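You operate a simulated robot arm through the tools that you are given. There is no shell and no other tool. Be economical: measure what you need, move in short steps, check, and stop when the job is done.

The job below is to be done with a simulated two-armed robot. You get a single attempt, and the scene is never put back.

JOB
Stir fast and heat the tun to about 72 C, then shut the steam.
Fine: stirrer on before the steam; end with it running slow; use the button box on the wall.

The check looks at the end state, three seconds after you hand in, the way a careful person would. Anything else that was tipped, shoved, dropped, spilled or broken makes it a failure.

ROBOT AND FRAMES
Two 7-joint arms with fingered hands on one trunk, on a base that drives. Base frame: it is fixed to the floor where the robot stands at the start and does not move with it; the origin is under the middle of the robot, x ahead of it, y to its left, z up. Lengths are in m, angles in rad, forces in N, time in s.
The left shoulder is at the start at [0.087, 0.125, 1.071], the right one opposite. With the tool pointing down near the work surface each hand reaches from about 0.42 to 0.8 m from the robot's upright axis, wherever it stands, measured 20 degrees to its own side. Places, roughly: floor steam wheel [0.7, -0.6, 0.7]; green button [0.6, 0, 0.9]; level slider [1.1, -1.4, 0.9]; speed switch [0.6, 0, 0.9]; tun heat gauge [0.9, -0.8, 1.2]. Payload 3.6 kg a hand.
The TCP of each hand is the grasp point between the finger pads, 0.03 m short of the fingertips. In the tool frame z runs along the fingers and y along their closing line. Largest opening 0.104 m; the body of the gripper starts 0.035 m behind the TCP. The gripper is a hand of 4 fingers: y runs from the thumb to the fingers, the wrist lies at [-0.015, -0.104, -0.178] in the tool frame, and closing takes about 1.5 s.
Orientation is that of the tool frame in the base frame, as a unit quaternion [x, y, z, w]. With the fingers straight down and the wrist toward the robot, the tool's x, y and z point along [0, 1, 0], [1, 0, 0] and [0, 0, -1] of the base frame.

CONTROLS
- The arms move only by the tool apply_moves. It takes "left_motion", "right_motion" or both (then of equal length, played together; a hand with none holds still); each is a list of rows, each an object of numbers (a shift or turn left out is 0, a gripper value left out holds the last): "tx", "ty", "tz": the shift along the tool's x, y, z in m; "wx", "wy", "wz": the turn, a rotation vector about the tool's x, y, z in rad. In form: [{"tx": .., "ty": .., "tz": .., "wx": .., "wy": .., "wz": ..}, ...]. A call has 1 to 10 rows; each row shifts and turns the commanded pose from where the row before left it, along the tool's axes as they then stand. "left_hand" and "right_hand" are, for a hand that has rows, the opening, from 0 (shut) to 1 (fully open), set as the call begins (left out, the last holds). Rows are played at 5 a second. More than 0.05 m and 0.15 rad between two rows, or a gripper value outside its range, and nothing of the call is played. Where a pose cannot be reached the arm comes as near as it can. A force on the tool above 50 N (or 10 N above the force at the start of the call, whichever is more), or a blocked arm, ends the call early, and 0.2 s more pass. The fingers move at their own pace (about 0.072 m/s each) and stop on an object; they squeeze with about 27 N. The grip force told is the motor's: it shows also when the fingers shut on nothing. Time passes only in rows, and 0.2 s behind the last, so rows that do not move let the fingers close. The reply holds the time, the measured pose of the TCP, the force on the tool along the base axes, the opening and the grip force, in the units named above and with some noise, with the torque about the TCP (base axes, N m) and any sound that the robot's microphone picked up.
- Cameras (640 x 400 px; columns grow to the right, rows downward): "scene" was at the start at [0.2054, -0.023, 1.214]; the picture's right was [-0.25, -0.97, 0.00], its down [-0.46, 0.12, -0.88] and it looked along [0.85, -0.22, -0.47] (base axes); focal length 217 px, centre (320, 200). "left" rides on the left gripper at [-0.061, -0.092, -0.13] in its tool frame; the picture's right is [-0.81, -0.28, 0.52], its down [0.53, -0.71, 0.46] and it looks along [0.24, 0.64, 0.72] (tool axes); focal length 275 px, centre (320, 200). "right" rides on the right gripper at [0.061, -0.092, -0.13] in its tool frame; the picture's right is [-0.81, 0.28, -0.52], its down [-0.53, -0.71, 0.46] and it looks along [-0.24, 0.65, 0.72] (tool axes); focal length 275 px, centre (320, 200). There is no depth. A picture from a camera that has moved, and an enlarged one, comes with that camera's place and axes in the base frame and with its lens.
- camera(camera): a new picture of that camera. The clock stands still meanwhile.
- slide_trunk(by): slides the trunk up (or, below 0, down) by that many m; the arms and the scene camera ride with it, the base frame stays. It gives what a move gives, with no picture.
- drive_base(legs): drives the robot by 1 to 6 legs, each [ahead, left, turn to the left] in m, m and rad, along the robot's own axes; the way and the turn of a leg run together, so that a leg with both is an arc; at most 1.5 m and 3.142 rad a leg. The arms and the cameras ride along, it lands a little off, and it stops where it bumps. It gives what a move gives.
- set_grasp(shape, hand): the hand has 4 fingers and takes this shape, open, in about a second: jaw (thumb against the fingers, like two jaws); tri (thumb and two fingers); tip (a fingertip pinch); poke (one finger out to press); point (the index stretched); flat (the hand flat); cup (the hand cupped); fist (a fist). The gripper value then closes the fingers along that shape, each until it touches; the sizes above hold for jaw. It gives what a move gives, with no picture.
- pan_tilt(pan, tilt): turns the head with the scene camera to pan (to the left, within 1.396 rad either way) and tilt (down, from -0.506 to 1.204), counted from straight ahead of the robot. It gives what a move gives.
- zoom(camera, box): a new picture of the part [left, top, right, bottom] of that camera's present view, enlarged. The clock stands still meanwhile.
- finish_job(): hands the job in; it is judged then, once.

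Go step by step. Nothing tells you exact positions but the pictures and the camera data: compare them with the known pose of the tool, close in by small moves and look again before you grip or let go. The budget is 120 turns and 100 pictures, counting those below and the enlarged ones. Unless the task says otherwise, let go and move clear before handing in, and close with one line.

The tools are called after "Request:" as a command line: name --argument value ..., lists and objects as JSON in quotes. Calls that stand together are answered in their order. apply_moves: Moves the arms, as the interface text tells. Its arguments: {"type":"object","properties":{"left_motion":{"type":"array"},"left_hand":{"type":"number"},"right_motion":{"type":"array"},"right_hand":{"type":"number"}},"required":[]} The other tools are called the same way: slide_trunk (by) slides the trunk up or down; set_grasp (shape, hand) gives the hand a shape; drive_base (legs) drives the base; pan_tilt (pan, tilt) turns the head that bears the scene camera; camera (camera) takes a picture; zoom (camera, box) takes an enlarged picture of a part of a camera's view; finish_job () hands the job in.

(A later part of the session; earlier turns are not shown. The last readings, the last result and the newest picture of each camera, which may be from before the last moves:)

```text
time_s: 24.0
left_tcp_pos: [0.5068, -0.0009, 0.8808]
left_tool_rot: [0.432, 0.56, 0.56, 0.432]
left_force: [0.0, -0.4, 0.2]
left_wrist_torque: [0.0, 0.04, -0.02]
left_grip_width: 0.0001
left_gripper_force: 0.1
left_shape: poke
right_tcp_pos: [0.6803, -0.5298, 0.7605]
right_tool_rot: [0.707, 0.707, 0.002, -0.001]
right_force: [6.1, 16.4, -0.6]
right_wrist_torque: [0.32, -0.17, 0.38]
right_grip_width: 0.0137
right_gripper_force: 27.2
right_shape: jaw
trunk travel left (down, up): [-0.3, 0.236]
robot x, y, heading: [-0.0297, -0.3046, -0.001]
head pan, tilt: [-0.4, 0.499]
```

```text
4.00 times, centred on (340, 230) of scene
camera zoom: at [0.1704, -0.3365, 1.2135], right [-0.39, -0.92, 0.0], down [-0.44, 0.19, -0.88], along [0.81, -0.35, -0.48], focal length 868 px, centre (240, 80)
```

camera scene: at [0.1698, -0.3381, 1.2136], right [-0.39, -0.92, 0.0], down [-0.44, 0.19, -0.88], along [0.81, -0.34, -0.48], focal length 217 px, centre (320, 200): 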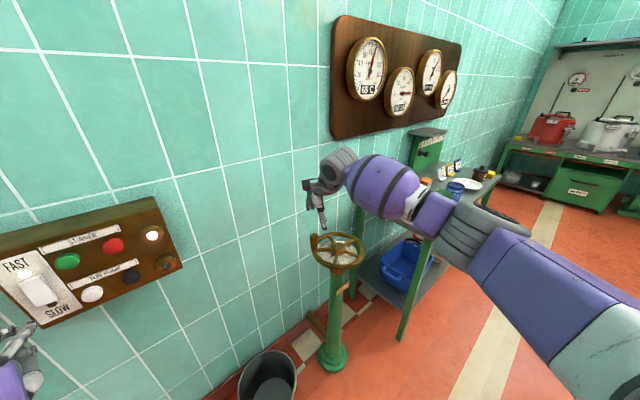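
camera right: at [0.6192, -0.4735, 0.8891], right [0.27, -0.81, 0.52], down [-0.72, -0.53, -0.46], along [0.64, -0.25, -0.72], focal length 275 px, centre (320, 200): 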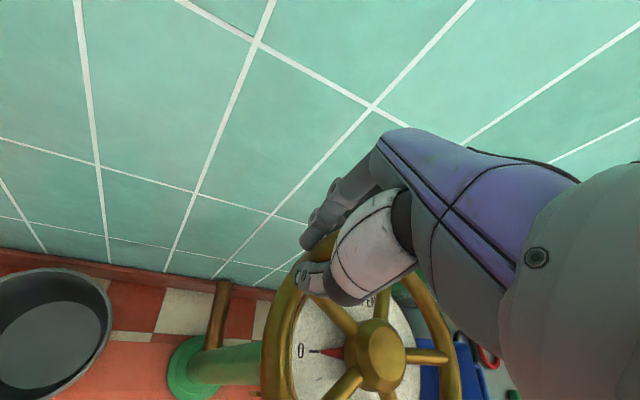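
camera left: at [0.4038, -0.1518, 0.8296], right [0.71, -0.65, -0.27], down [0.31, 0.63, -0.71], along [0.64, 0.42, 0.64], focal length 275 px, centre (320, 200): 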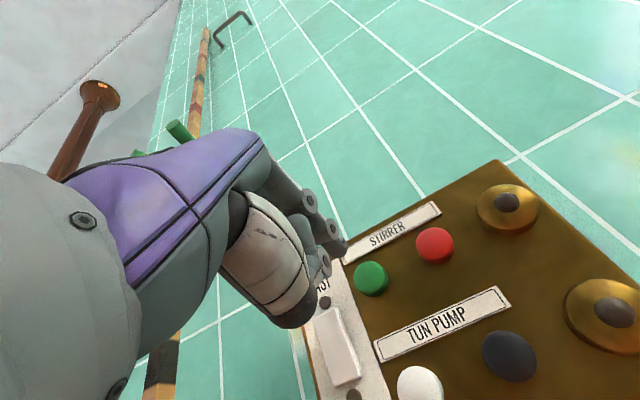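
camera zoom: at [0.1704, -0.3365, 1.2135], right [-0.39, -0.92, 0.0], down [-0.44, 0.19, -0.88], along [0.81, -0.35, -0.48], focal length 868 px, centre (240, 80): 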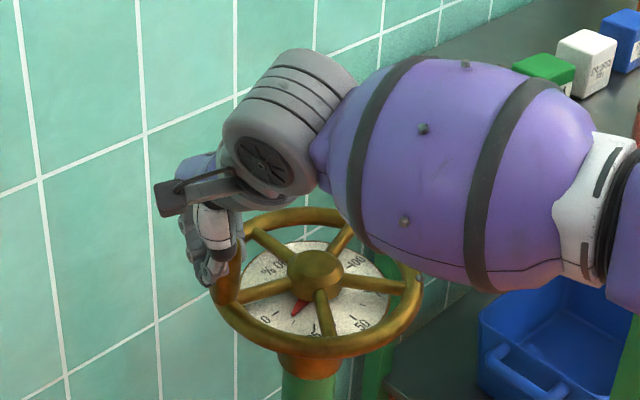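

The dial moved to about 10%, so anticlockwise opens. The grip is on the peg's outer edge, so I'll reopen, shift inward and regrip.

Request:
apply_moves --right_motion '[{}, {}, {"tx": -0.006}, {"tx": -0.006}]' --right_hand 0.6

Request:
apply_moves --right_motion '[{}, {}, {}, {}, {}]' --right_hand 0.1

Request:
zoom --camera "right" --box '[250, 190, 450, 400]'

Request:
zoom --camera "scene" --box '[320, 20, 480, 120]'

```text
time_s: 25.0
left_tcp_pos: [0.5069, -0.0027, 0.8808]
left_tool_rot: [0.432, 0.559, 0.56, 0.432]
left_force: [0.6, 0.1, 0.0]
left_wrist_torque: [0.0, 0.0, 0.03]
left_grip_width: 0.0
left_gripper_force: 0.1
left_shape: poke
right_tcp_pos: [0.6788, -0.5462, 0.7571]
right_tool_rot: [0.709, 0.705, 0.0, 0.001]
right_force: [-0.4, 0.2, -0.4]
right_wrist_torque: [-0.02, 0.01, 0.02]
right_grip_width: 0.0621
right_gripper_force: 0.0
right_shape: jaw
trunk travel left (down, up): [-0.3, 0.236]
robot x, y, heading: [-0.0294, -0.3015, -0.001]
head pan, tilt: [-0.4, 0.499]
```

```text
time_s: 26.2
left_tcp_pos: [0.5054, -0.0038, 0.8809]
left_tool_rot: [0.432, 0.56, 0.56, 0.432]
left_force: [0.6, 1.0, 0.0]
left_wrist_torque: [0.01, -0.01, -0.02]
left_grip_width: 0.0
left_gripper_force: 0.1
left_shape: poke
right_tcp_pos: [0.6781, -0.5462, 0.7588]
right_tool_rot: [0.709, 0.705, 0.001, 0.0]
right_force: [2.5, -3.1, 2.1]
right_wrist_torque: [-0.01, -0.15, -0.08]
right_grip_width: 0.0133
right_gripper_force: 27.3
right_shape: jaw
trunk travel left (down, up): [-0.3, 0.236]
robot x, y, heading: [-0.0337, -0.3064, -0.001]
head pan, tilt: [-0.4, 0.499]
```

```text
1.90 times, centred on (350, 295) of right
camera zoom: at [0.5876, -0.4836, 0.8897], right [0.27, -0.81, 0.52], down [-0.72, -0.53, -0.46], along [0.64, -0.25, -0.72], focal length 524 px, centre (263, 19)
```

zoom: 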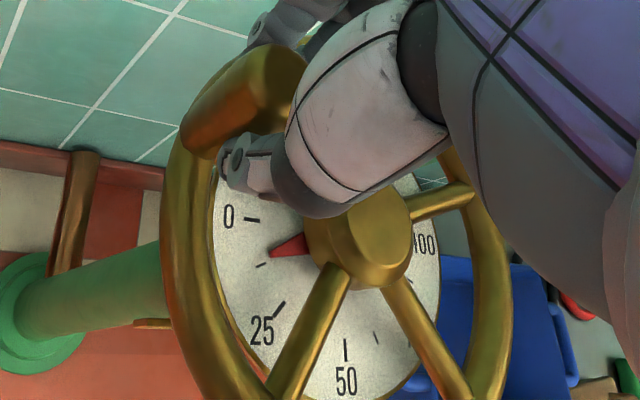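

```text
4.00 times, centred on (400, 70) of scene
camera zoom: at [0.1697, -0.3384, 1.2136], right [-0.39, -0.92, 0.0], down [-0.44, 0.19, -0.88], along [0.81, -0.35, -0.48], focal length 868 px, centre (0, 720)
```

zoom: 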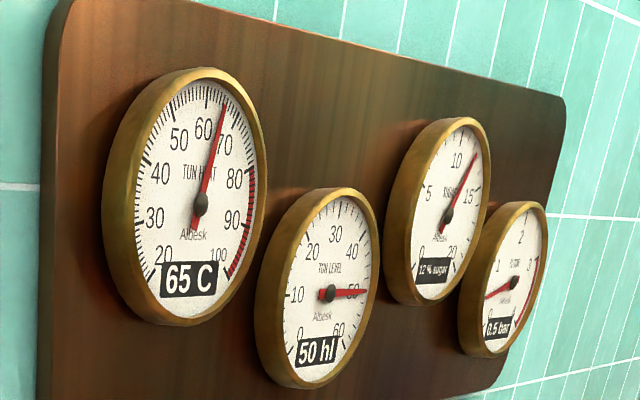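

The peg now sits slightly outside the fingers, at about y=-0.537. I'll reopen, shift out 9 mm and close centered.

Request:
apply_moves --right_motion '[{}, {}, {}, {"tx": 0.008}, {}]' --right_hand 0.7

Request:
zoom --camera "right" --box '[250, 190, 450, 400]'

Request:
apply_moves --right_motion '[{}, {}, {}, {}, {}, {}]' --right_hand 0.1

Request:
zoom --camera "right" --box '[250, 190, 450, 400]'

```text
time_s: 27.4
left_tcp_pos: [0.5065, -0.004, 0.8818]
left_tool_rot: [0.432, 0.56, 0.56, 0.432]
left_force: [0.3, -1.0, 0.0]
left_wrist_torque: [-0.01, -0.01, -0.02]
left_grip_width: 0.0
left_gripper_force: 0.0
left_shape: poke
right_tcp_pos: [0.6786, -0.538, 0.7575]
right_tool_rot: [0.708, 0.707, 0.0, 0.0]
right_force: [-0.4, 0.0, -0.2]
right_wrist_torque: [0.0, 0.01, 0.0]
right_grip_width: 0.0725
right_gripper_force: 0.1
right_shape: jaw
trunk travel left (down, up): [-0.3, 0.236]
robot x, y, heading: [-0.03, -0.3006, -0.004]
head pan, tilt: [-0.4, 0.499]
```

```text
1.90 times, centred on (350, 295) of right
camera zoom: at [0.5878, -0.4752, 0.8893], right [0.27, -0.81, 0.52], down [-0.72, -0.53, -0.46], along [0.64, -0.25, -0.72], focal length 524 px, centre (263, 19)
```

zoom: 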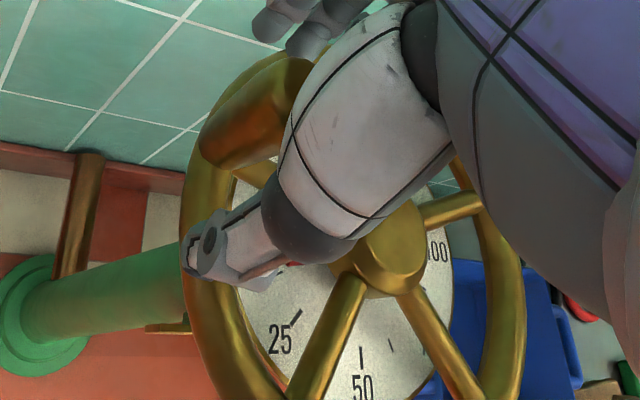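

```text
time_s: 28.8
left_tcp_pos: [0.5068, -0.0035, 0.8806]
left_tool_rot: [0.433, 0.56, 0.559, 0.432]
left_force: [-0.2, 0.1, 0.5]
left_wrist_torque: [0.02, -0.01, 0.0]
left_grip_width: 0.0001
left_gripper_force: 0.1
left_shape: poke
right_tcp_pos: [0.6785, -0.5376, 0.7592]
right_tool_rot: [0.708, 0.706, 0.0, 0.0]
right_force: [1.5, 1.7, 1.1]
right_wrist_torque: [0.01, -0.06, -0.01]
right_grip_width: 0.0179
right_gripper_force: 27.0
right_shape: jaw
trunk travel left (down, up): [-0.3, 0.236]
robot x, y, heading: [-0.0308, -0.298, -0.005]
head pan, tilt: [-0.4, 0.499]
```

```text
1.90 times, centred on (350, 295) of right
camera zoom: at [0.5879, -0.4748, 0.8894], right [0.27, -0.81, 0.52], down [-0.71, -0.53, -0.46], along [0.64, -0.25, -0.72], focal length 524 px, centre (263, 19)
```

zoom: 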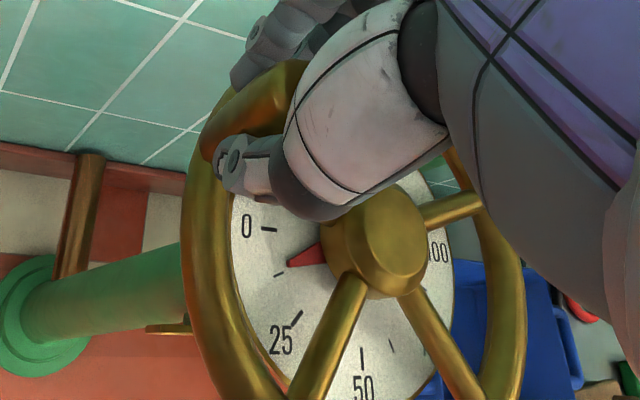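

The peg is held centered now, with the pointer near 10%. I'll turn about 60° more along the arc, yawing the hand with it.

Request:
apply_moves --right_motion '[{"ty": -0.0158, "tx": -0.0024, "wz": -0.12}, {"ty": -0.0156, "tx": -0.0032, "wz": -0.12}, {"ty": -0.0154, "tx": -0.004, "wz": -0.12}, {"ty": -0.0152, "tx": -0.0049, "wz": -0.12}, {"ty": -0.0149, "tx": -0.0057, "wz": -0.12}, {"ty": -0.0146, "tx": -0.0065, "wz": -0.12}, {}]'

Request:
camera --camera "right"

Request:
zoom --camera "scene" --box '[280, 20, 440, 290]'

```text
time_s: 30.4
left_tcp_pos: [0.5062, -0.0022, 0.8805]
left_tool_rot: [0.432, 0.56, 0.56, 0.432]
left_force: [0.5, -0.3, 0.5]
left_wrist_torque: [0.01, 0.02, 0.02]
left_grip_width: 0.0
left_gripper_force: 0.0
left_shape: poke
right_tcp_pos: [0.5895, -0.5424, 0.779]
right_tool_rot: [0.491, 0.871, 0.0, 0.024]
right_force: [-0.7, 6.1, 3.3]
right_wrist_torque: [0.1, -0.05, 0.11]
right_grip_width: 0.0138
right_gripper_force: 27.3
right_shape: jaw
right hand out of reach, approached as far as the arm can: row 4, 5, 6
trunk travel left (down, up): [-0.3, 0.236]
robot x, y, heading: [-0.0332, -0.2985, -0.003]
head pan, tilt: [-0.4, 0.499]
```

```text
56 pictures are left
camera right: at [0.4733, -0.5331, 0.9046], right [0.63, -0.54, 0.56], down [-0.32, -0.84, -0.45], along [0.71, 0.11, -0.7], focal length 275 px, centre (320, 200)
```

right: 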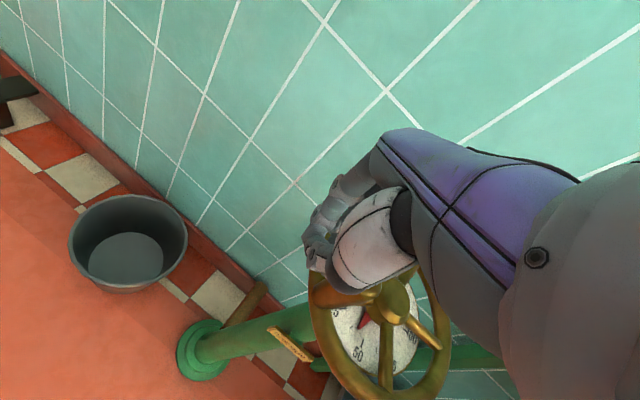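

```text
1.48 times, centred on (360, 155) of scene
camera zoom: at [0.1698, -0.3374, 1.2136], right [-0.39, -0.92, 0.0], down [-0.44, 0.19, -0.88], along [0.81, -0.34, -0.48], focal length 322 px, centre (261, 267)
```

zoom: 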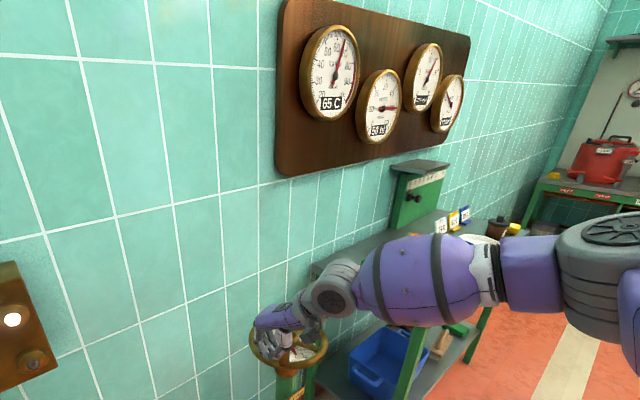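

The arm couldn't follow the yaw and slipped off. I'll check the dial.

Request:
zoom --camera "right" --box '[280, 230, 460, 400]'

Request:
zoom --camera "scene" --box '[330, 20, 450, 120]'

```text
2.35 times, centred on (370, 315) of right
camera zoom: at [0.4733, -0.5331, 0.9046], right [0.63, -0.54, 0.56], down [-0.32, -0.84, -0.45], along [0.71, 0.11, -0.7], focal length 648 px, centre (202, -71)
```

zoom: 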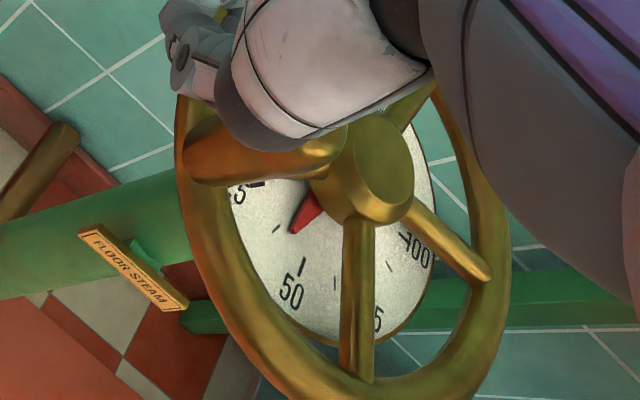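

```text
4.00 times, centred on (390, 70) of scene
camera zoom: at [0.1698, -0.3374, 1.2136], right [-0.39, -0.92, 0.0], down [-0.44, 0.19, -0.88], along [0.81, -0.34, -0.48], focal length 868 px, centre (40, 720)
```

zoom: 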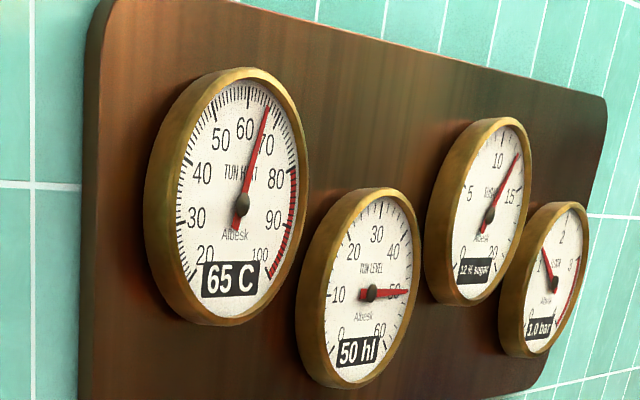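

Steam is at about 40% open and 1.0 bar. I'll lift the right hand, straighten it, and time the heating.

Request:
apply_moves --right_motion '[{}, {}, {"tz": -0.03}, {"tz": -0.04}, {"wz": 0.14}, {"wz": 0.14}, {"wz": 0.14}, {"wz": 0.14}, {"wz": 0.14}, {}]' --right_hand 0.8

Request:
camera --camera "right"

Request:
zoom --camera "scene" --box '[280, 20, 440, 290]'

```text
time_s: 32.6
left_tcp_pos: [0.5057, -0.0037, 0.8817]
left_tool_rot: [0.432, 0.56, 0.56, 0.432]
left_force: [1.0, -0.7, 0.5]
left_wrist_torque: [0.03, -0.01, 0.03]
left_grip_width: 0.0
left_gripper_force: 0.0
left_shape: poke
right_tcp_pos: [0.5874, -0.5444, 0.7774]
right_tool_rot: [0.756, 0.654, 0.004, 0.013]
right_force: [0.7, 0.5, -0.3]
right_wrist_torque: [-0.01, 0.0, 0.03]
right_grip_width: 0.0834
right_gripper_force: 0.0
right_shape: jaw
right hand out of reach, approached as far as the arm can: row 3, 4
trunk travel left (down, up): [-0.3, 0.236]
robot x, y, heading: [-0.0302, -0.304, -0.011]
head pan, tilt: [-0.4, 0.499]
```

```text
52 pictures are left
camera right: at [0.5034, -0.4681, 0.9057], right [0.14, -0.83, 0.53], down [-0.77, -0.43, -0.47], along [0.62, -0.35, -0.71], focal length 275 px, centre (320, 200)
```

right: 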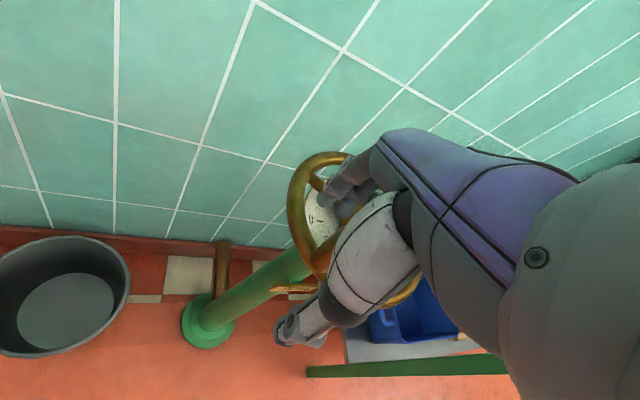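

```text
1.48 times, centred on (360, 155) of scene
camera zoom: at [0.1698, -0.3382, 1.2136], right [-0.39, -0.92, 0.0], down [-0.44, 0.19, -0.88], along [0.81, -0.35, -0.48], focal length 322 px, centre (261, 267)
```

zoom: 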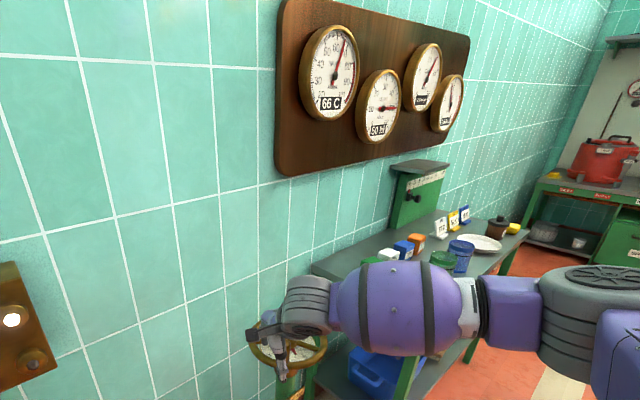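

66 C now. I'll lift the hand straight up clear of the wheel to see the peg.

Request:
apply_moves --right_motion '[{"wz": -0.14, "tz": -0.02}, {"tz": -0.03}, {"tz": -0.03}, {}]'

Request:
camera --camera "right"

Request:
zoom --camera "scene" --box '[300, 20, 460, 280]'

```text
time_s: 33.6
left_tcp_pos: [0.5062, -0.0042, 0.8803]
left_tool_rot: [0.433, 0.559, 0.559, 0.433]
left_force: [1.1, 1.0, 0.0]
left_wrist_torque: [0.01, 0.02, 0.01]
left_grip_width: 0.0
left_gripper_force: 0.1
left_shape: poke
right_tcp_pos: [0.5857, -0.5438, 0.8573]
right_tool_rot: [0.709, 0.705, 0.003, 0.013]
right_force: [-0.3, 0.2, -1.3]
right_wrist_torque: [0.01, 0.03, 0.03]
right_grip_width: 0.083
right_gripper_force: 0.2
right_shape: jaw
trunk travel left (down, up): [-0.3, 0.236]
robot x, y, heading: [-0.0304, -0.2998, -0.003]
head pan, tilt: [-0.4, 0.499]
```

```text
50 pictures are left
camera right: at [0.4923, -0.4785, 0.9861], right [0.26, -0.8, 0.54], down [-0.71, -0.54, -0.46], along [0.66, -0.26, -0.71], focal length 275 px, centre (320, 200)
```

right: 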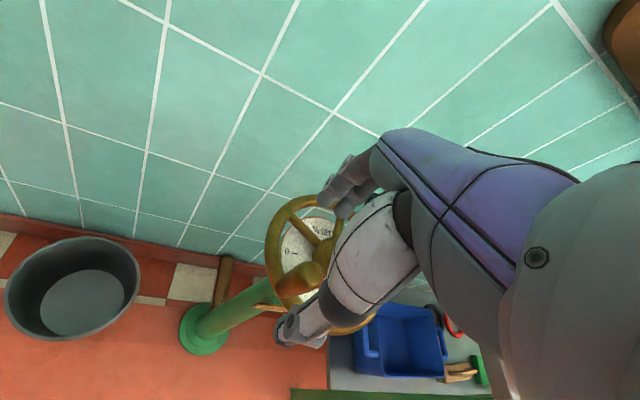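

```text
1.54 times, centred on (380, 150) of scene
camera zoom: at [0.1699, -0.3382, 1.2135], right [-0.39, -0.92, 0.0], down [-0.44, 0.19, -0.88], along [0.81, -0.35, -0.48], focal length 334 px, centre (228, 277)
```

zoom: 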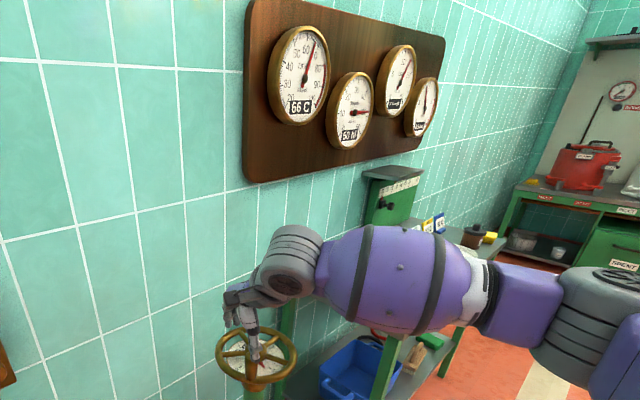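

The peg is now at about [0.616,-0.574] (turned ~66°). I'll set the hand over it, lower, and grip ready to shut, then check the temperature.

Request:
apply_moves --right_motion '[{"ty": 0.03, "tx": -0.03}, {"tz": 0.03}, {"tz": 0.02}, {}]' --right_hand 0.9

Request:
camera --camera "right"

Request:
zoom --camera "scene" --box '[300, 20, 460, 280]'

```text
time_s: 34.6
left_tcp_pos: [0.5063, -0.0026, 0.8815]
left_tool_rot: [0.432, 0.559, 0.559, 0.433]
left_force: [0.4, 0.3, 0.2]
left_wrist_torque: [0.0, 0.04, -0.02]
left_grip_width: 0.0
left_gripper_force: 0.1
left_shape: poke
right_tcp_pos: [0.6166, -0.5747, 0.8093]
right_tool_rot: [0.708, 0.706, 0.003, 0.014]
right_force: [0.7, 1.1, 0.8]
right_wrist_torque: [-0.02, 0.06, 0.01]
right_grip_width: 0.0934
right_gripper_force: 0.0
right_shape: jaw
trunk travel left (down, up): [-0.3, 0.236]
robot x, y, heading: [-0.0319, -0.304, -0.004]
head pan, tilt: [-0.4, 0.499]
```

```text
48 pictures are left
camera right: at [0.5232, -0.5106, 0.9372], right [0.26, -0.8, 0.54], down [-0.71, -0.54, -0.46], along [0.66, -0.26, -0.71], focal length 275 px, centre (320, 200)
```

right: 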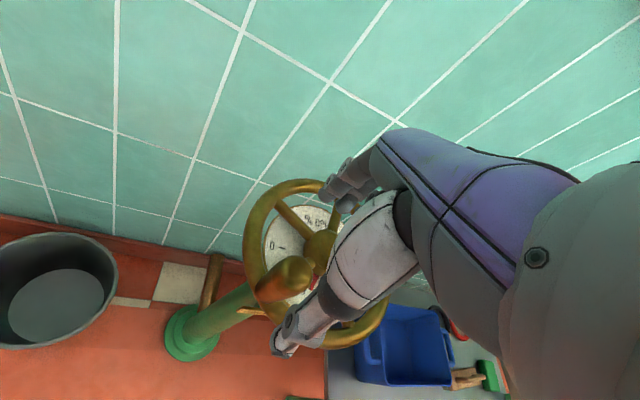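

```text
1.54 times, centred on (380, 150) of scene
camera zoom: at [0.1697, -0.3381, 1.2136], right [-0.39, -0.92, 0.0], down [-0.44, 0.19, -0.88], along [0.81, -0.35, -0.48], focal length 334 px, centre (228, 277)
```

zoom: 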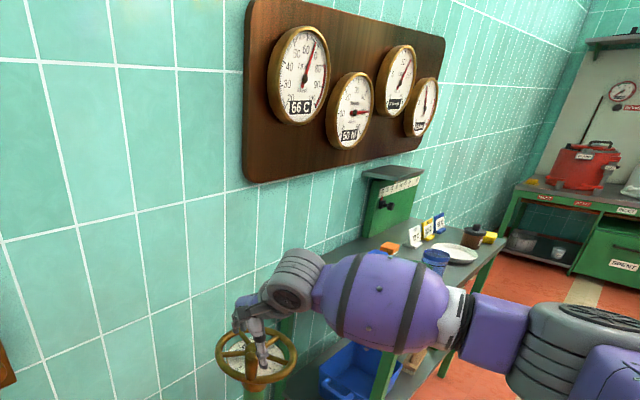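

Still 66 C. I'll fine-align, lower onto the peg and close.

Request:
apply_moves --right_motion '[{"ty": -0.004, "tx": 0.003}, {"tz": 0.025}, {"tz": 0.025}, {}]'

Request:
apply_moves --right_motion '[{}, {}, {}, {}, {}, {}]' --right_hand 0.1

Request:
camera --camera "right"

Request:
zoom --camera "scene" --box '[300, 20, 460, 280]'

```text
time_s: 35.6
left_tcp_pos: [0.5062, -0.0045, 0.8819]
left_tool_rot: [0.432, 0.559, 0.56, 0.433]
left_force: [-0.6, 0.3, 0.8]
left_wrist_torque: [0.0, 0.02, 0.02]
left_grip_width: 0.0003
left_gripper_force: 0.1
left_shape: poke
right_tcp_pos: [0.614, -0.5715, 0.7597]
right_tool_rot: [0.709, 0.705, 0.003, 0.013]
right_force: [-0.2, 1.1, -0.5]
right_wrist_torque: [0.03, 0.0, -0.01]
right_grip_width: 0.0935
right_gripper_force: 0.1
right_shape: jaw
trunk travel left (down, up): [-0.3, 0.236]
robot x, y, heading: [-0.029, -0.3, -0.006]
head pan, tilt: [-0.4, 0.499]
```

```text
time_s: 37.0
left_tcp_pos: [0.5057, -0.0046, 0.8812]
left_tool_rot: [0.431, 0.56, 0.56, 0.432]
left_force: [0.0, 0.4, -0.6]
left_wrist_torque: [-0.01, -0.02, -0.01]
left_grip_width: 0.0
left_gripper_force: 0.0
left_shape: poke
right_tcp_pos: [0.6137, -0.5716, 0.7598]
right_tool_rot: [0.709, 0.705, 0.003, 0.013]
right_force: [-6.1, 3.3, -1.4]
right_wrist_torque: [0.1, 0.15, -0.03]
right_grip_width: 0.0157
right_gripper_force: 26.6
right_shape: jaw
trunk travel left (down, up): [-0.3, 0.236]
robot x, y, heading: [-0.0303, -0.3002, 0.003]
head pan, tilt: [-0.4, 0.499]
```

```text
46 pictures are left
camera right: at [0.5201, -0.5067, 0.8877], right [0.26, -0.8, 0.53], down [-0.71, -0.54, -0.46], along [0.66, -0.26, -0.71], focal length 275 px, centre (320, 200)
```

right: 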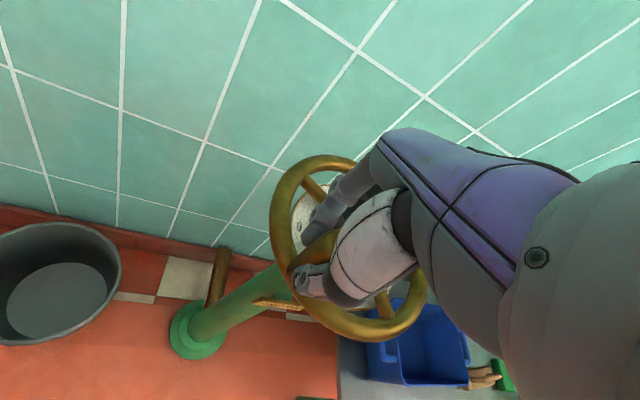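

```text
1.54 times, centred on (380, 150) of scene
camera zoom: at [0.1693, -0.3379, 1.2136], right [-0.39, -0.92, 0.0], down [-0.44, 0.19, -0.88], along [0.81, -0.35, -0.48], focal length 334 px, centre (228, 277)
```

zoom: 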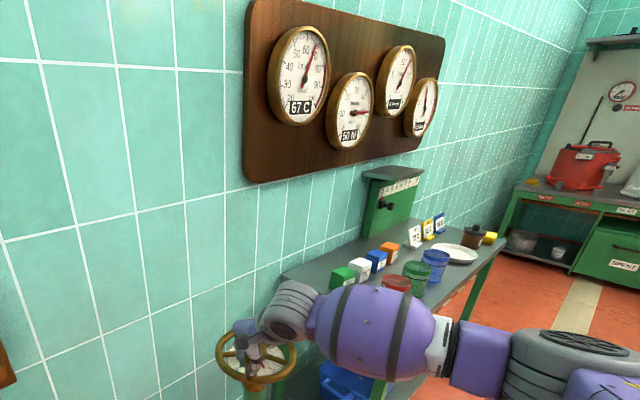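

67 C at 37 s, rising roughly 0.35 C/s. I'll hold the peg and wait, measuring the rate.

Request:
apply_moves --right_motion '[{}, {}, {}, {}, {}, {}, {}, {}, {}, {}]'

Request:
zoom --camera "scene" --box '[340, 20, 450, 130]'

Request:
apply_moves --right_motion '[{}, {}, {}, {}, {}, {}, {}, {}, {}, {}]'

Request:
zoom --camera "scene" --box '[340, 20, 450, 130]'

```text
time_s: 39.2
left_tcp_pos: [0.5055, -0.0028, 0.8818]
left_tool_rot: [0.432, 0.56, 0.56, 0.432]
left_force: [0.8, 0.1, -0.3]
left_wrist_torque: [-0.01, -0.01, 0.0]
left_grip_width: 0.0
left_gripper_force: 0.1
left_shape: poke
right_tcp_pos: [0.6145, -0.5712, 0.76]
right_tool_rot: [0.709, 0.705, 0.002, 0.014]
right_force: [-7.5, 6.1, -5.2]
right_wrist_torque: [0.14, 0.21, 0.02]
right_grip_width: 0.0158
right_gripper_force: 27.0
right_shape: jaw
trunk travel left (down, up): [-0.3, 0.236]
robot x, y, heading: [-0.0325, -0.3014, -0.005]
head pan, tilt: [-0.4, 0.499]
```

```text
3.64 times, centred on (395, 75) of scene
camera zoom: at [0.1695, -0.3378, 1.2136], right [-0.39, -0.92, 0.0], down [-0.44, 0.19, -0.88], along [0.81, -0.35, -0.48], focal length 789 px, centre (47, 654)
```

zoom: 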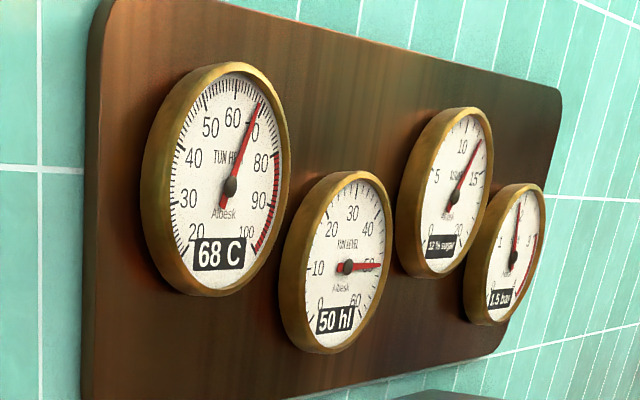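

```text
time_s: 41.4
left_tcp_pos: [0.5067, -0.0037, 0.8815]
left_tool_rot: [0.432, 0.56, 0.56, 0.432]
left_force: [0.1, -0.4, -0.6]
left_wrist_torque: [-0.06, -0.01, 0.03]
left_grip_width: 0.0
left_gripper_force: 0.1
left_shape: poke
right_tcp_pos: [0.6141, -0.5726, 0.7596]
right_tool_rot: [0.709, 0.705, 0.003, 0.014]
right_force: [-8.3, 5.6, -5.5]
right_wrist_torque: [0.13, 0.19, 0.02]
right_grip_width: 0.0157
right_gripper_force: 26.8
right_shape: jaw
trunk travel left (down, up): [-0.3, 0.236]
robot x, y, heading: [-0.0316, -0.3017, -0.007]
head pan, tilt: [-0.4, 0.499]
```

```text
3.64 times, centred on (395, 75) of scene
camera zoom: at [0.1695, -0.3378, 1.2136], right [-0.39, -0.92, 0.0], down [-0.44, 0.19, -0.88], along [0.81, -0.35, -0.48], focal length 789 px, centre (47, 654)
```

zoom: 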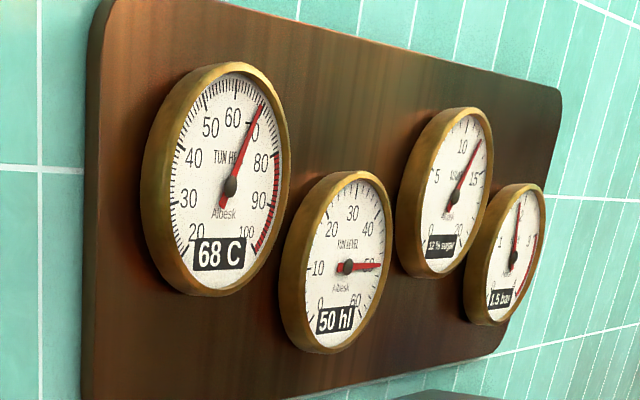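

Rate is about 0.36 C/s. I'll wait about 5 s more, then look.

Request:
apply_moves --right_motion '[{}, {}, {}, {}, {}, {}, {}, {}, {}, {}]'

Request:
apply_moves --right_motion '[{}, {}, {}, {}, {}, {}, {}, {}, {}, {}]'

Request:
zoom --camera "scene" --box '[340, 20, 450, 130]'

```text
time_s: 43.6
left_tcp_pos: [0.5058, -0.0038, 0.8809]
left_tool_rot: [0.432, 0.56, 0.56, 0.432]
left_force: [-0.3, 0.6, -0.3]
left_wrist_torque: [0.04, 0.01, -0.01]
left_grip_width: 0.0
left_gripper_force: 0.0
left_shape: poke
right_tcp_pos: [0.613, -0.5712, 0.7601]
right_tool_rot: [0.709, 0.706, 0.002, 0.013]
right_force: [-7.6, 6.3, -4.4]
right_wrist_torque: [0.18, 0.21, 0.01]
right_grip_width: 0.0157
right_gripper_force: 26.7
right_shape: jaw
trunk travel left (down, up): [-0.3, 0.236]
robot x, y, heading: [-0.0326, -0.3001, -0.002]
head pan, tilt: [-0.4, 0.499]
```

```text
time_s: 45.8
left_tcp_pos: [0.5062, -0.0037, 0.8817]
left_tool_rot: [0.432, 0.559, 0.56, 0.432]
left_force: [1.0, -0.1, -0.2]
left_wrist_torque: [0.0, -0.02, 0.02]
left_grip_width: 0.0
left_gripper_force: 0.0
left_shape: poke
right_tcp_pos: [0.6136, -0.5706, 0.7597]
right_tool_rot: [0.709, 0.705, 0.002, 0.013]
right_force: [-8.2, 6.4, -6.3]
right_wrist_torque: [0.19, 0.19, 0.01]
right_grip_width: 0.0159
right_gripper_force: 27.1
right_shape: jaw
trunk travel left (down, up): [-0.3, 0.236]
robot x, y, heading: [-0.0313, -0.2999, -0.006]
head pan, tilt: [-0.4, 0.499]
```

```text
3.64 times, centred on (395, 75) of scene
camera zoom: at [0.1696, -0.3378, 1.2136], right [-0.39, -0.92, 0.0], down [-0.44, 0.19, -0.88], along [0.81, -0.35, -0.48], focal length 789 px, centre (47, 654)
```

zoom: 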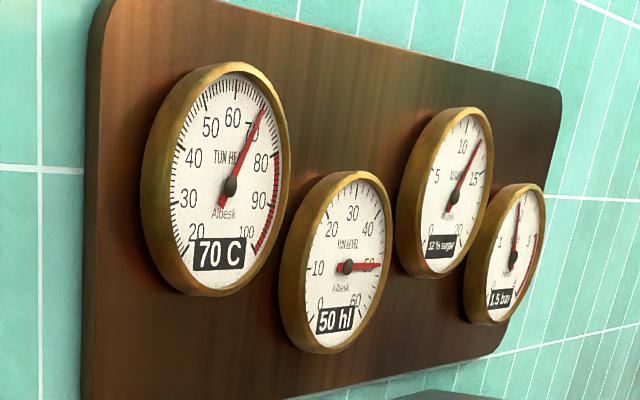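

About 70 C now. I'll wait 2 s more and then push the peg back clockwise along the arc to shut.

Request:
apply_moves --right_motion '[{}, {}, {}, {}, {}, {}, {}, {}, {}]'

Request:
apply_moves --right_motion '[{"ty": 0.0106, "tx": 0.0112}, {"ty": 0.0128, "tx": 0.0097}, {"ty": 0.0142, "tx": 0.0072}, {"ty": 0.0153, "tx": 0.0047}, {"ty": 0.0159, "tx": 0.0019}, {"ty": 0.016, "tx": -0.0008}, {"ty": 0.0156, "tx": -0.0036}]'

Request:
camera --camera "right"

Request:
zoom --camera "scene" --box '[300, 20, 460, 280]'

```text
time_s: 47.8
left_tcp_pos: [0.5054, -0.0028, 0.882]
left_tool_rot: [0.433, 0.559, 0.559, 0.433]
left_force: [0.9, 0.3, 0.3]
left_wrist_torque: [0.01, 0.01, 0.01]
left_grip_width: 0.0
left_gripper_force: 0.1
left_shape: poke
right_tcp_pos: [0.6143, -0.5722, 0.7603]
right_tool_rot: [0.709, 0.705, 0.002, 0.013]
right_force: [-7.7, 7.1, -6.1]
right_wrist_torque: [0.17, 0.18, -0.01]
right_grip_width: 0.0156
right_gripper_force: 26.9
right_shape: jaw
trunk travel left (down, up): [-0.3, 0.236]
robot x, y, heading: [-0.0297, -0.2975, -0.003]
head pan, tilt: [-0.4, 0.499]
```

```text
time_s: 49.4
left_tcp_pos: [0.507, -0.0015, 0.8802]
left_tool_rot: [0.431, 0.562, 0.56, 0.431]
left_force: [1.1, 0.5, 0.6]
left_wrist_torque: [-0.03, 0.0, 0.02]
left_grip_width: 0.0
left_gripper_force: 0.0
left_shape: poke
right_tcp_pos: [0.7136, -0.5383, 0.7607]
right_tool_rot: [0.707, 0.707, 0.004, 0.015]
right_force: [0.2, 17.8, -3.7]
right_wrist_torque: [0.02, -0.15, -0.18]
right_grip_width: 0.0134
right_gripper_force: 26.2
right_shape: jaw
trunk travel left (down, up): [-0.3, 0.236]
robot x, y, heading: [-0.0302, -0.3016, -0.005]
head pan, tilt: [-0.4, 0.499]
```

```text
41 pictures are left
camera right: at [0.6208, -0.4742, 0.889], right [0.26, -0.8, 0.53], down [-0.7, -0.54, -0.47], along [0.66, -0.25, -0.7], focal length 275 px, centre (320, 200)
```

right: 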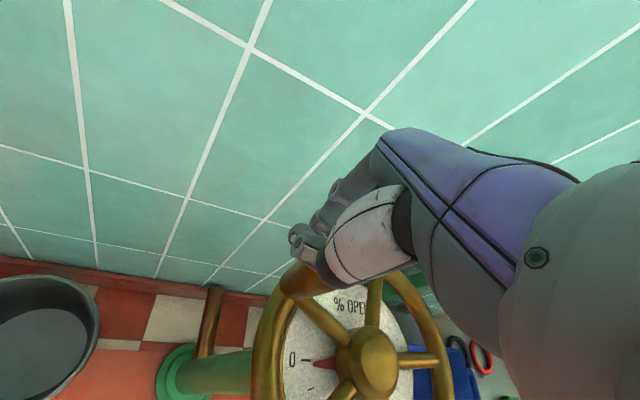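

```text
1.54 times, centred on (380, 150) of scene
camera zoom: at [0.1705, -0.3364, 1.2135], right [-0.39, -0.92, 0.0], down [-0.44, 0.19, -0.88], along [0.81, -0.35, -0.48], focal length 334 px, centre (228, 277)
```

zoom: 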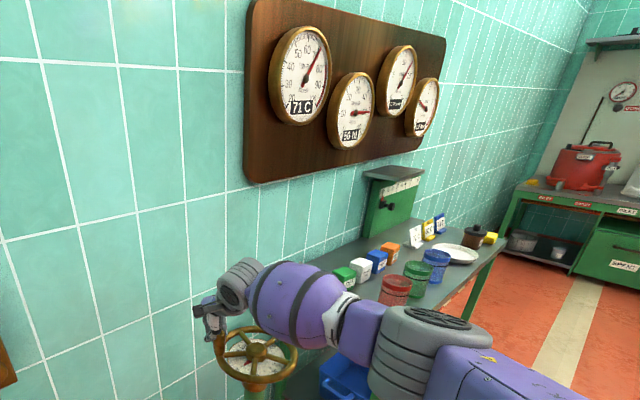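

71 C, and the pointer is almost back at 0. I'll zoom to check the remaining angle and steam pressure.

Request:
zoom --camera "right" --box '[250, 230, 450, 400]'

Request:
zoom --camera "scene" --box '[340, 20, 450, 130]'

```text
2.35 times, centred on (350, 315) of right
camera zoom: at [0.6208, -0.4742, 0.889], right [0.26, -0.8, 0.53], down [-0.7, -0.54, -0.47], along [0.66, -0.25, -0.7], focal length 648 px, centre (249, -71)
```

zoom: 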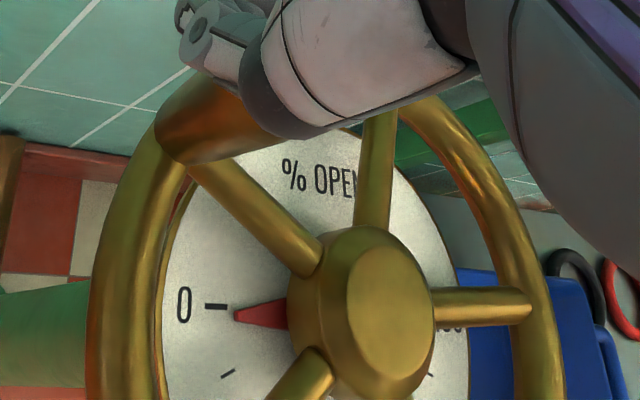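

```text
3.64 times, centred on (395, 75) of scene
camera zoom: at [0.1705, -0.3364, 1.2135], right [-0.39, -0.92, 0.0], down [-0.44, 0.19, -0.88], along [0.81, -0.35, -0.48], focal length 789 px, centre (47, 654)
```

zoom: 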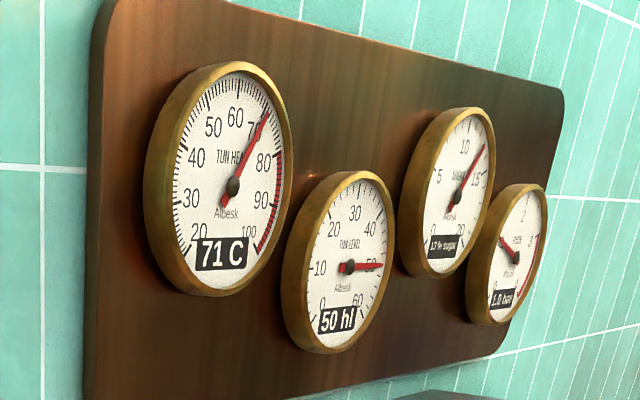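

The valve is a few percent open and the fingers slid ahead of the peg. I'll lift out closed, move behind the peg and push it home.

Request:
apply_moves --right_motion '[{"tz": -0.03}, {"tz": -0.035}, {"ty": -0.035}, {"ty": -0.03, "tx": -0.005}, {}]' --right_hand 0.05

Request:
camera --camera "right"

Request:
zoom --camera "scene" --box '[300, 20, 460, 280]'

```text
time_s: 50.6
left_tcp_pos: [0.5066, -0.0038, 0.8804]
left_tool_rot: [0.432, 0.559, 0.56, 0.432]
left_force: [-0.2, -0.2, 0.2]
left_wrist_torque: [-0.01, -0.04, -0.02]
left_grip_width: 0.0
left_gripper_force: 0.0
left_shape: poke
right_tcp_pos: [0.6481, -0.5455, 0.8229]
right_tool_rot: [0.709, 0.705, 0.002, 0.014]
right_force: [-0.1, 0.3, -0.4]
right_wrist_torque: [-0.02, 0.01, -0.04]
right_grip_width: 0.0125
right_gripper_force: 27.1
right_shape: jaw
trunk travel left (down, up): [-0.3, 0.236]
robot x, y, heading: [-0.0296, -0.3018, -0.0]
head pan, tilt: [-0.4, 0.499]
```

```text
37 pictures are left
camera right: at [0.5545, -0.4811, 0.9517], right [0.26, -0.8, 0.54], down [-0.71, -0.54, -0.46], along [0.66, -0.26, -0.71], focal length 275 px, centre (320, 200)
```

right: 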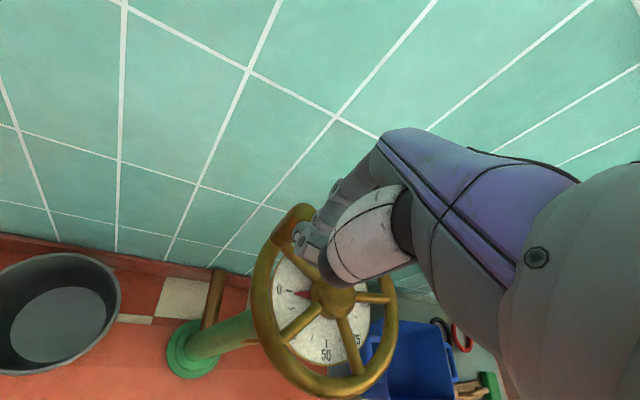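

```text
1.54 times, centred on (380, 150) of scene
camera zoom: at [0.17, -0.3381, 1.2135], right [-0.39, -0.92, 0.0], down [-0.44, 0.19, -0.88], along [0.81, -0.35, -0.48], focal length 334 px, centre (228, 277)
```

zoom: 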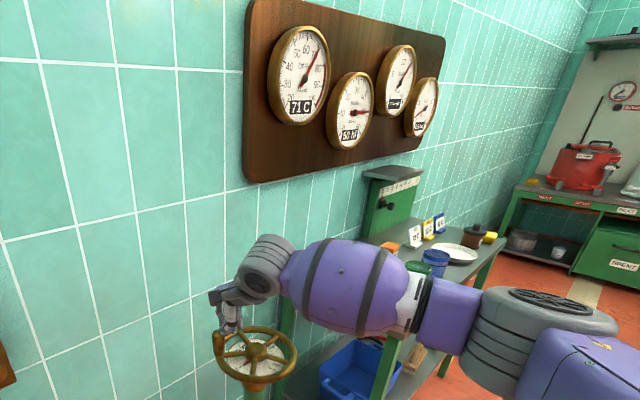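

The peg is near [0.70,-0.537]. I'll descend behind it and push forward gently toward the stop.

Request:
apply_moves --right_motion '[{"tx": 0.006, "tz": 0.03}, {"tz": 0.033}, {"ty": 0.015}, {"ty": 0.01}, {"ty": 0.008}, {"ty": 0.006}]'

Request:
zoom --camera "right" --box '[250, 190, 450, 400]'

Request:
zoom --camera "scene" --box '[300, 20, 460, 280]'

```text
time_s: 52.0
left_tcp_pos: [0.5017, -0.0033, 0.8838]
left_tool_rot: [0.432, 0.558, 0.56, 0.434]
left_force: [0.3, 0.2, 0.0]
left_wrist_torque: [-0.02, 0.02, 0.01]
left_grip_width: 0.0
left_gripper_force: 0.1
left_shape: poke
right_tcp_pos: [0.6799, -0.5427, 0.7656]
right_tool_rot: [0.711, 0.703, 0.0, 0.014]
right_force: [-36.9, -0.2, 20.7]
right_wrist_torque: [-0.06, -0.27, -0.18]
right_grip_width: 0.0092
right_gripper_force: 27.0
right_shape: jaw
trunk travel left (down, up): [-0.3, 0.236]
robot x, y, heading: [-0.032, -0.299, -0.006]
head pan, tilt: [-0.4, 0.499]
stopped in row 6 (right hand): the force on the tool passed its limit at 51 N (the readings are from after the stop); the commanded pose is now the measured one
```

```text
1.90 times, centred on (350, 295) of right
camera zoom: at [0.5876, -0.4773, 0.8933], right [0.26, -0.8, 0.54], down [-0.71, -0.53, -0.46], along [0.66, -0.26, -0.71], focal length 524 px, centre (263, 19)
```

zoom: 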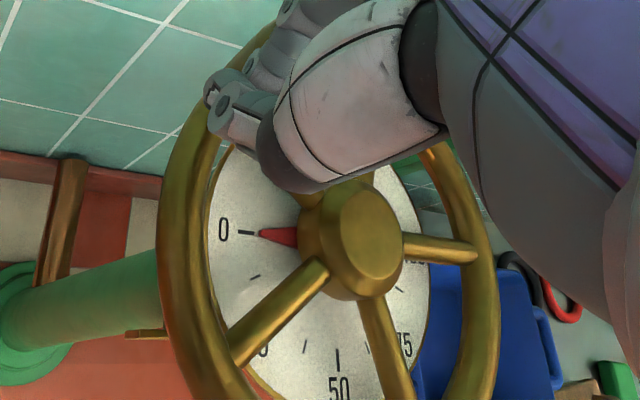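

```text
1.54 times, centred on (380, 150) of scene
camera zoom: at [0.1631, -0.3379, 1.2146], right [-0.4, -0.92, 0.0], down [-0.44, 0.19, -0.88], along [0.81, -0.35, -0.47], focal length 334 px, centre (228, 277)
```

zoom: 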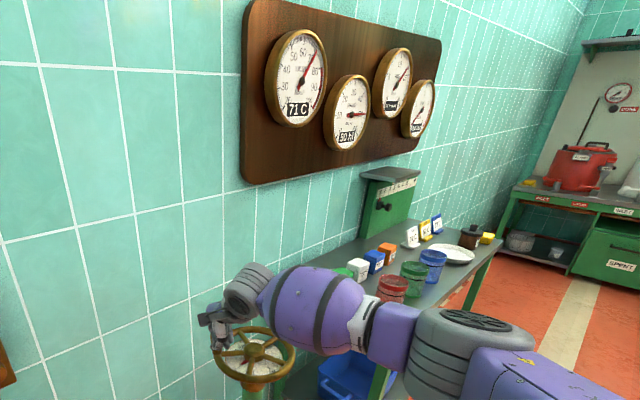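

The wheel met its stop with the pointer on 0. I'll back off and lift, then read the gauges.

Request:
apply_moves --right_motion '[{"ty": -0.015}, {"ty": -0.015}, {"tz": -0.03}, {"tz": -0.04}, {"tz": -0.03}, {}, {}]'

Request:
zoom --camera "right" --box '[250, 150, 450, 360]'

Request:
zoom --camera "scene" --box '[340, 20, 450, 130]'

```text
time_s: 53.6
left_tcp_pos: [0.5064, -0.0044, 0.8814]
left_tool_rot: [0.432, 0.559, 0.56, 0.432]
left_force: [1.0, -0.6, 0.1]
left_wrist_torque: [0.02, 0.0, 0.01]
left_grip_width: 0.0
left_gripper_force: 0.1
left_shape: poke
right_tcp_pos: [0.6541, -0.5427, 0.8589]
right_tool_rot: [0.71, 0.704, 0.0, 0.012]
right_force: [-1.0, 0.7, 0.1]
right_wrist_torque: [0.01, 0.02, 0.0]
right_grip_width: 0.0122
right_gripper_force: 27.5
right_shape: jaw
trunk travel left (down, up): [-0.3, 0.236]
robot x, y, heading: [-0.0312, -0.303, -0.005]
head pan, tilt: [-0.4, 0.499]
```

```text
1.90 times, centred on (350, 255) of right
camera zoom: at [0.5615, -0.4777, 0.9882], right [0.26, -0.8, 0.54], down [-0.71, -0.53, -0.46], along [0.65, -0.26, -0.71], focal length 524 px, centre (263, 95)
```

zoom: 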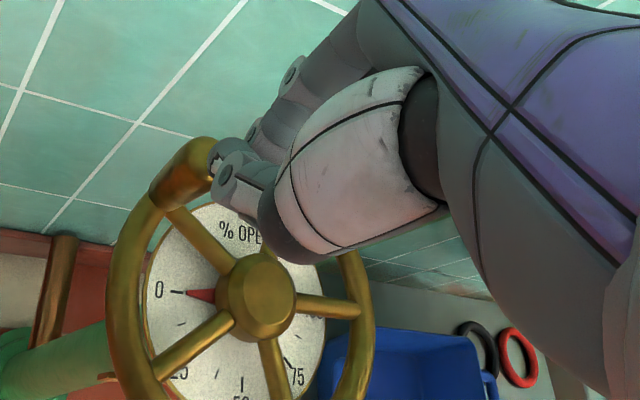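

```text
3.64 times, centred on (395, 75) of scene
camera zoom: at [0.169, -0.3385, 1.2136], right [-0.39, -0.92, 0.0], down [-0.44, 0.19, -0.88], along [0.81, -0.35, -0.48], focal length 789 px, centre (47, 654)
```

zoom: 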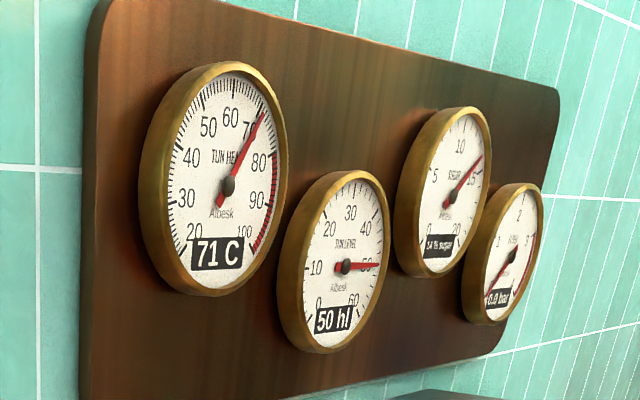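

The wheel is at 0 and the steam pressure has fallen off. I'll wait 2 s, then read temperature and needle closely.

Request:
apply_moves --right_motion '[{}, {}, {}, {}, {}, {}, {}, {}, {}, {}]'

Request:
zoom --camera "scene" --box '[362, 35, 392, 105]'

Request:
zoom --camera "scene" --box '[415, 60, 445, 115]'

```text
time_s: 55.8
left_tcp_pos: [0.5054, -0.0042, 0.8811]
left_tool_rot: [0.432, 0.559, 0.559, 0.433]
left_force: [-0.4, 0.3, -0.5]
left_wrist_torque: [-0.03, 0.01, -0.02]
left_grip_width: 0.0
left_gripper_force: 0.1
left_shape: poke
right_tcp_pos: [0.653, -0.5429, 0.859]
right_tool_rot: [0.71, 0.704, 0.001, 0.012]
right_force: [0.2, -1.0, 0.0]
right_wrist_torque: [-0.01, -0.01, 0.0]
right_grip_width: 0.0124
right_gripper_force: 26.8
right_shape: jaw
trunk travel left (down, up): [-0.3, 0.236]
robot x, y, heading: [-0.0344, -0.3016, -0.004]
head pan, tilt: [-0.4, 0.499]
```

```text
5.71 times, centred on (377, 70) of scene
camera zoom: at [0.1691, -0.3385, 1.2136], right [-0.39, -0.92, 0.0], down [-0.44, 0.19, -0.88], along [0.81, -0.35, -0.48], focal length 1240 px, centre (-6, 943)
```

zoom: 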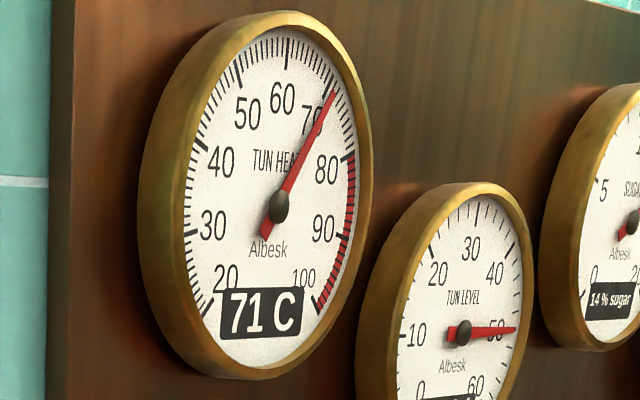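

```text
7.27 times, centred on (430, 88) of scene
camera zoom: at [0.1691, -0.3385, 1.2136], right [-0.39, -0.92, 0.0], down [-0.44, 0.19, -0.88], along [0.81, -0.35, -0.48], focal length 1578 px, centre (-480, 1018)
```

zoom: 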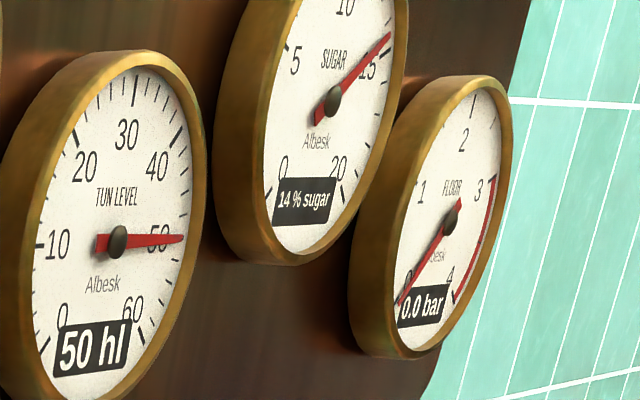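

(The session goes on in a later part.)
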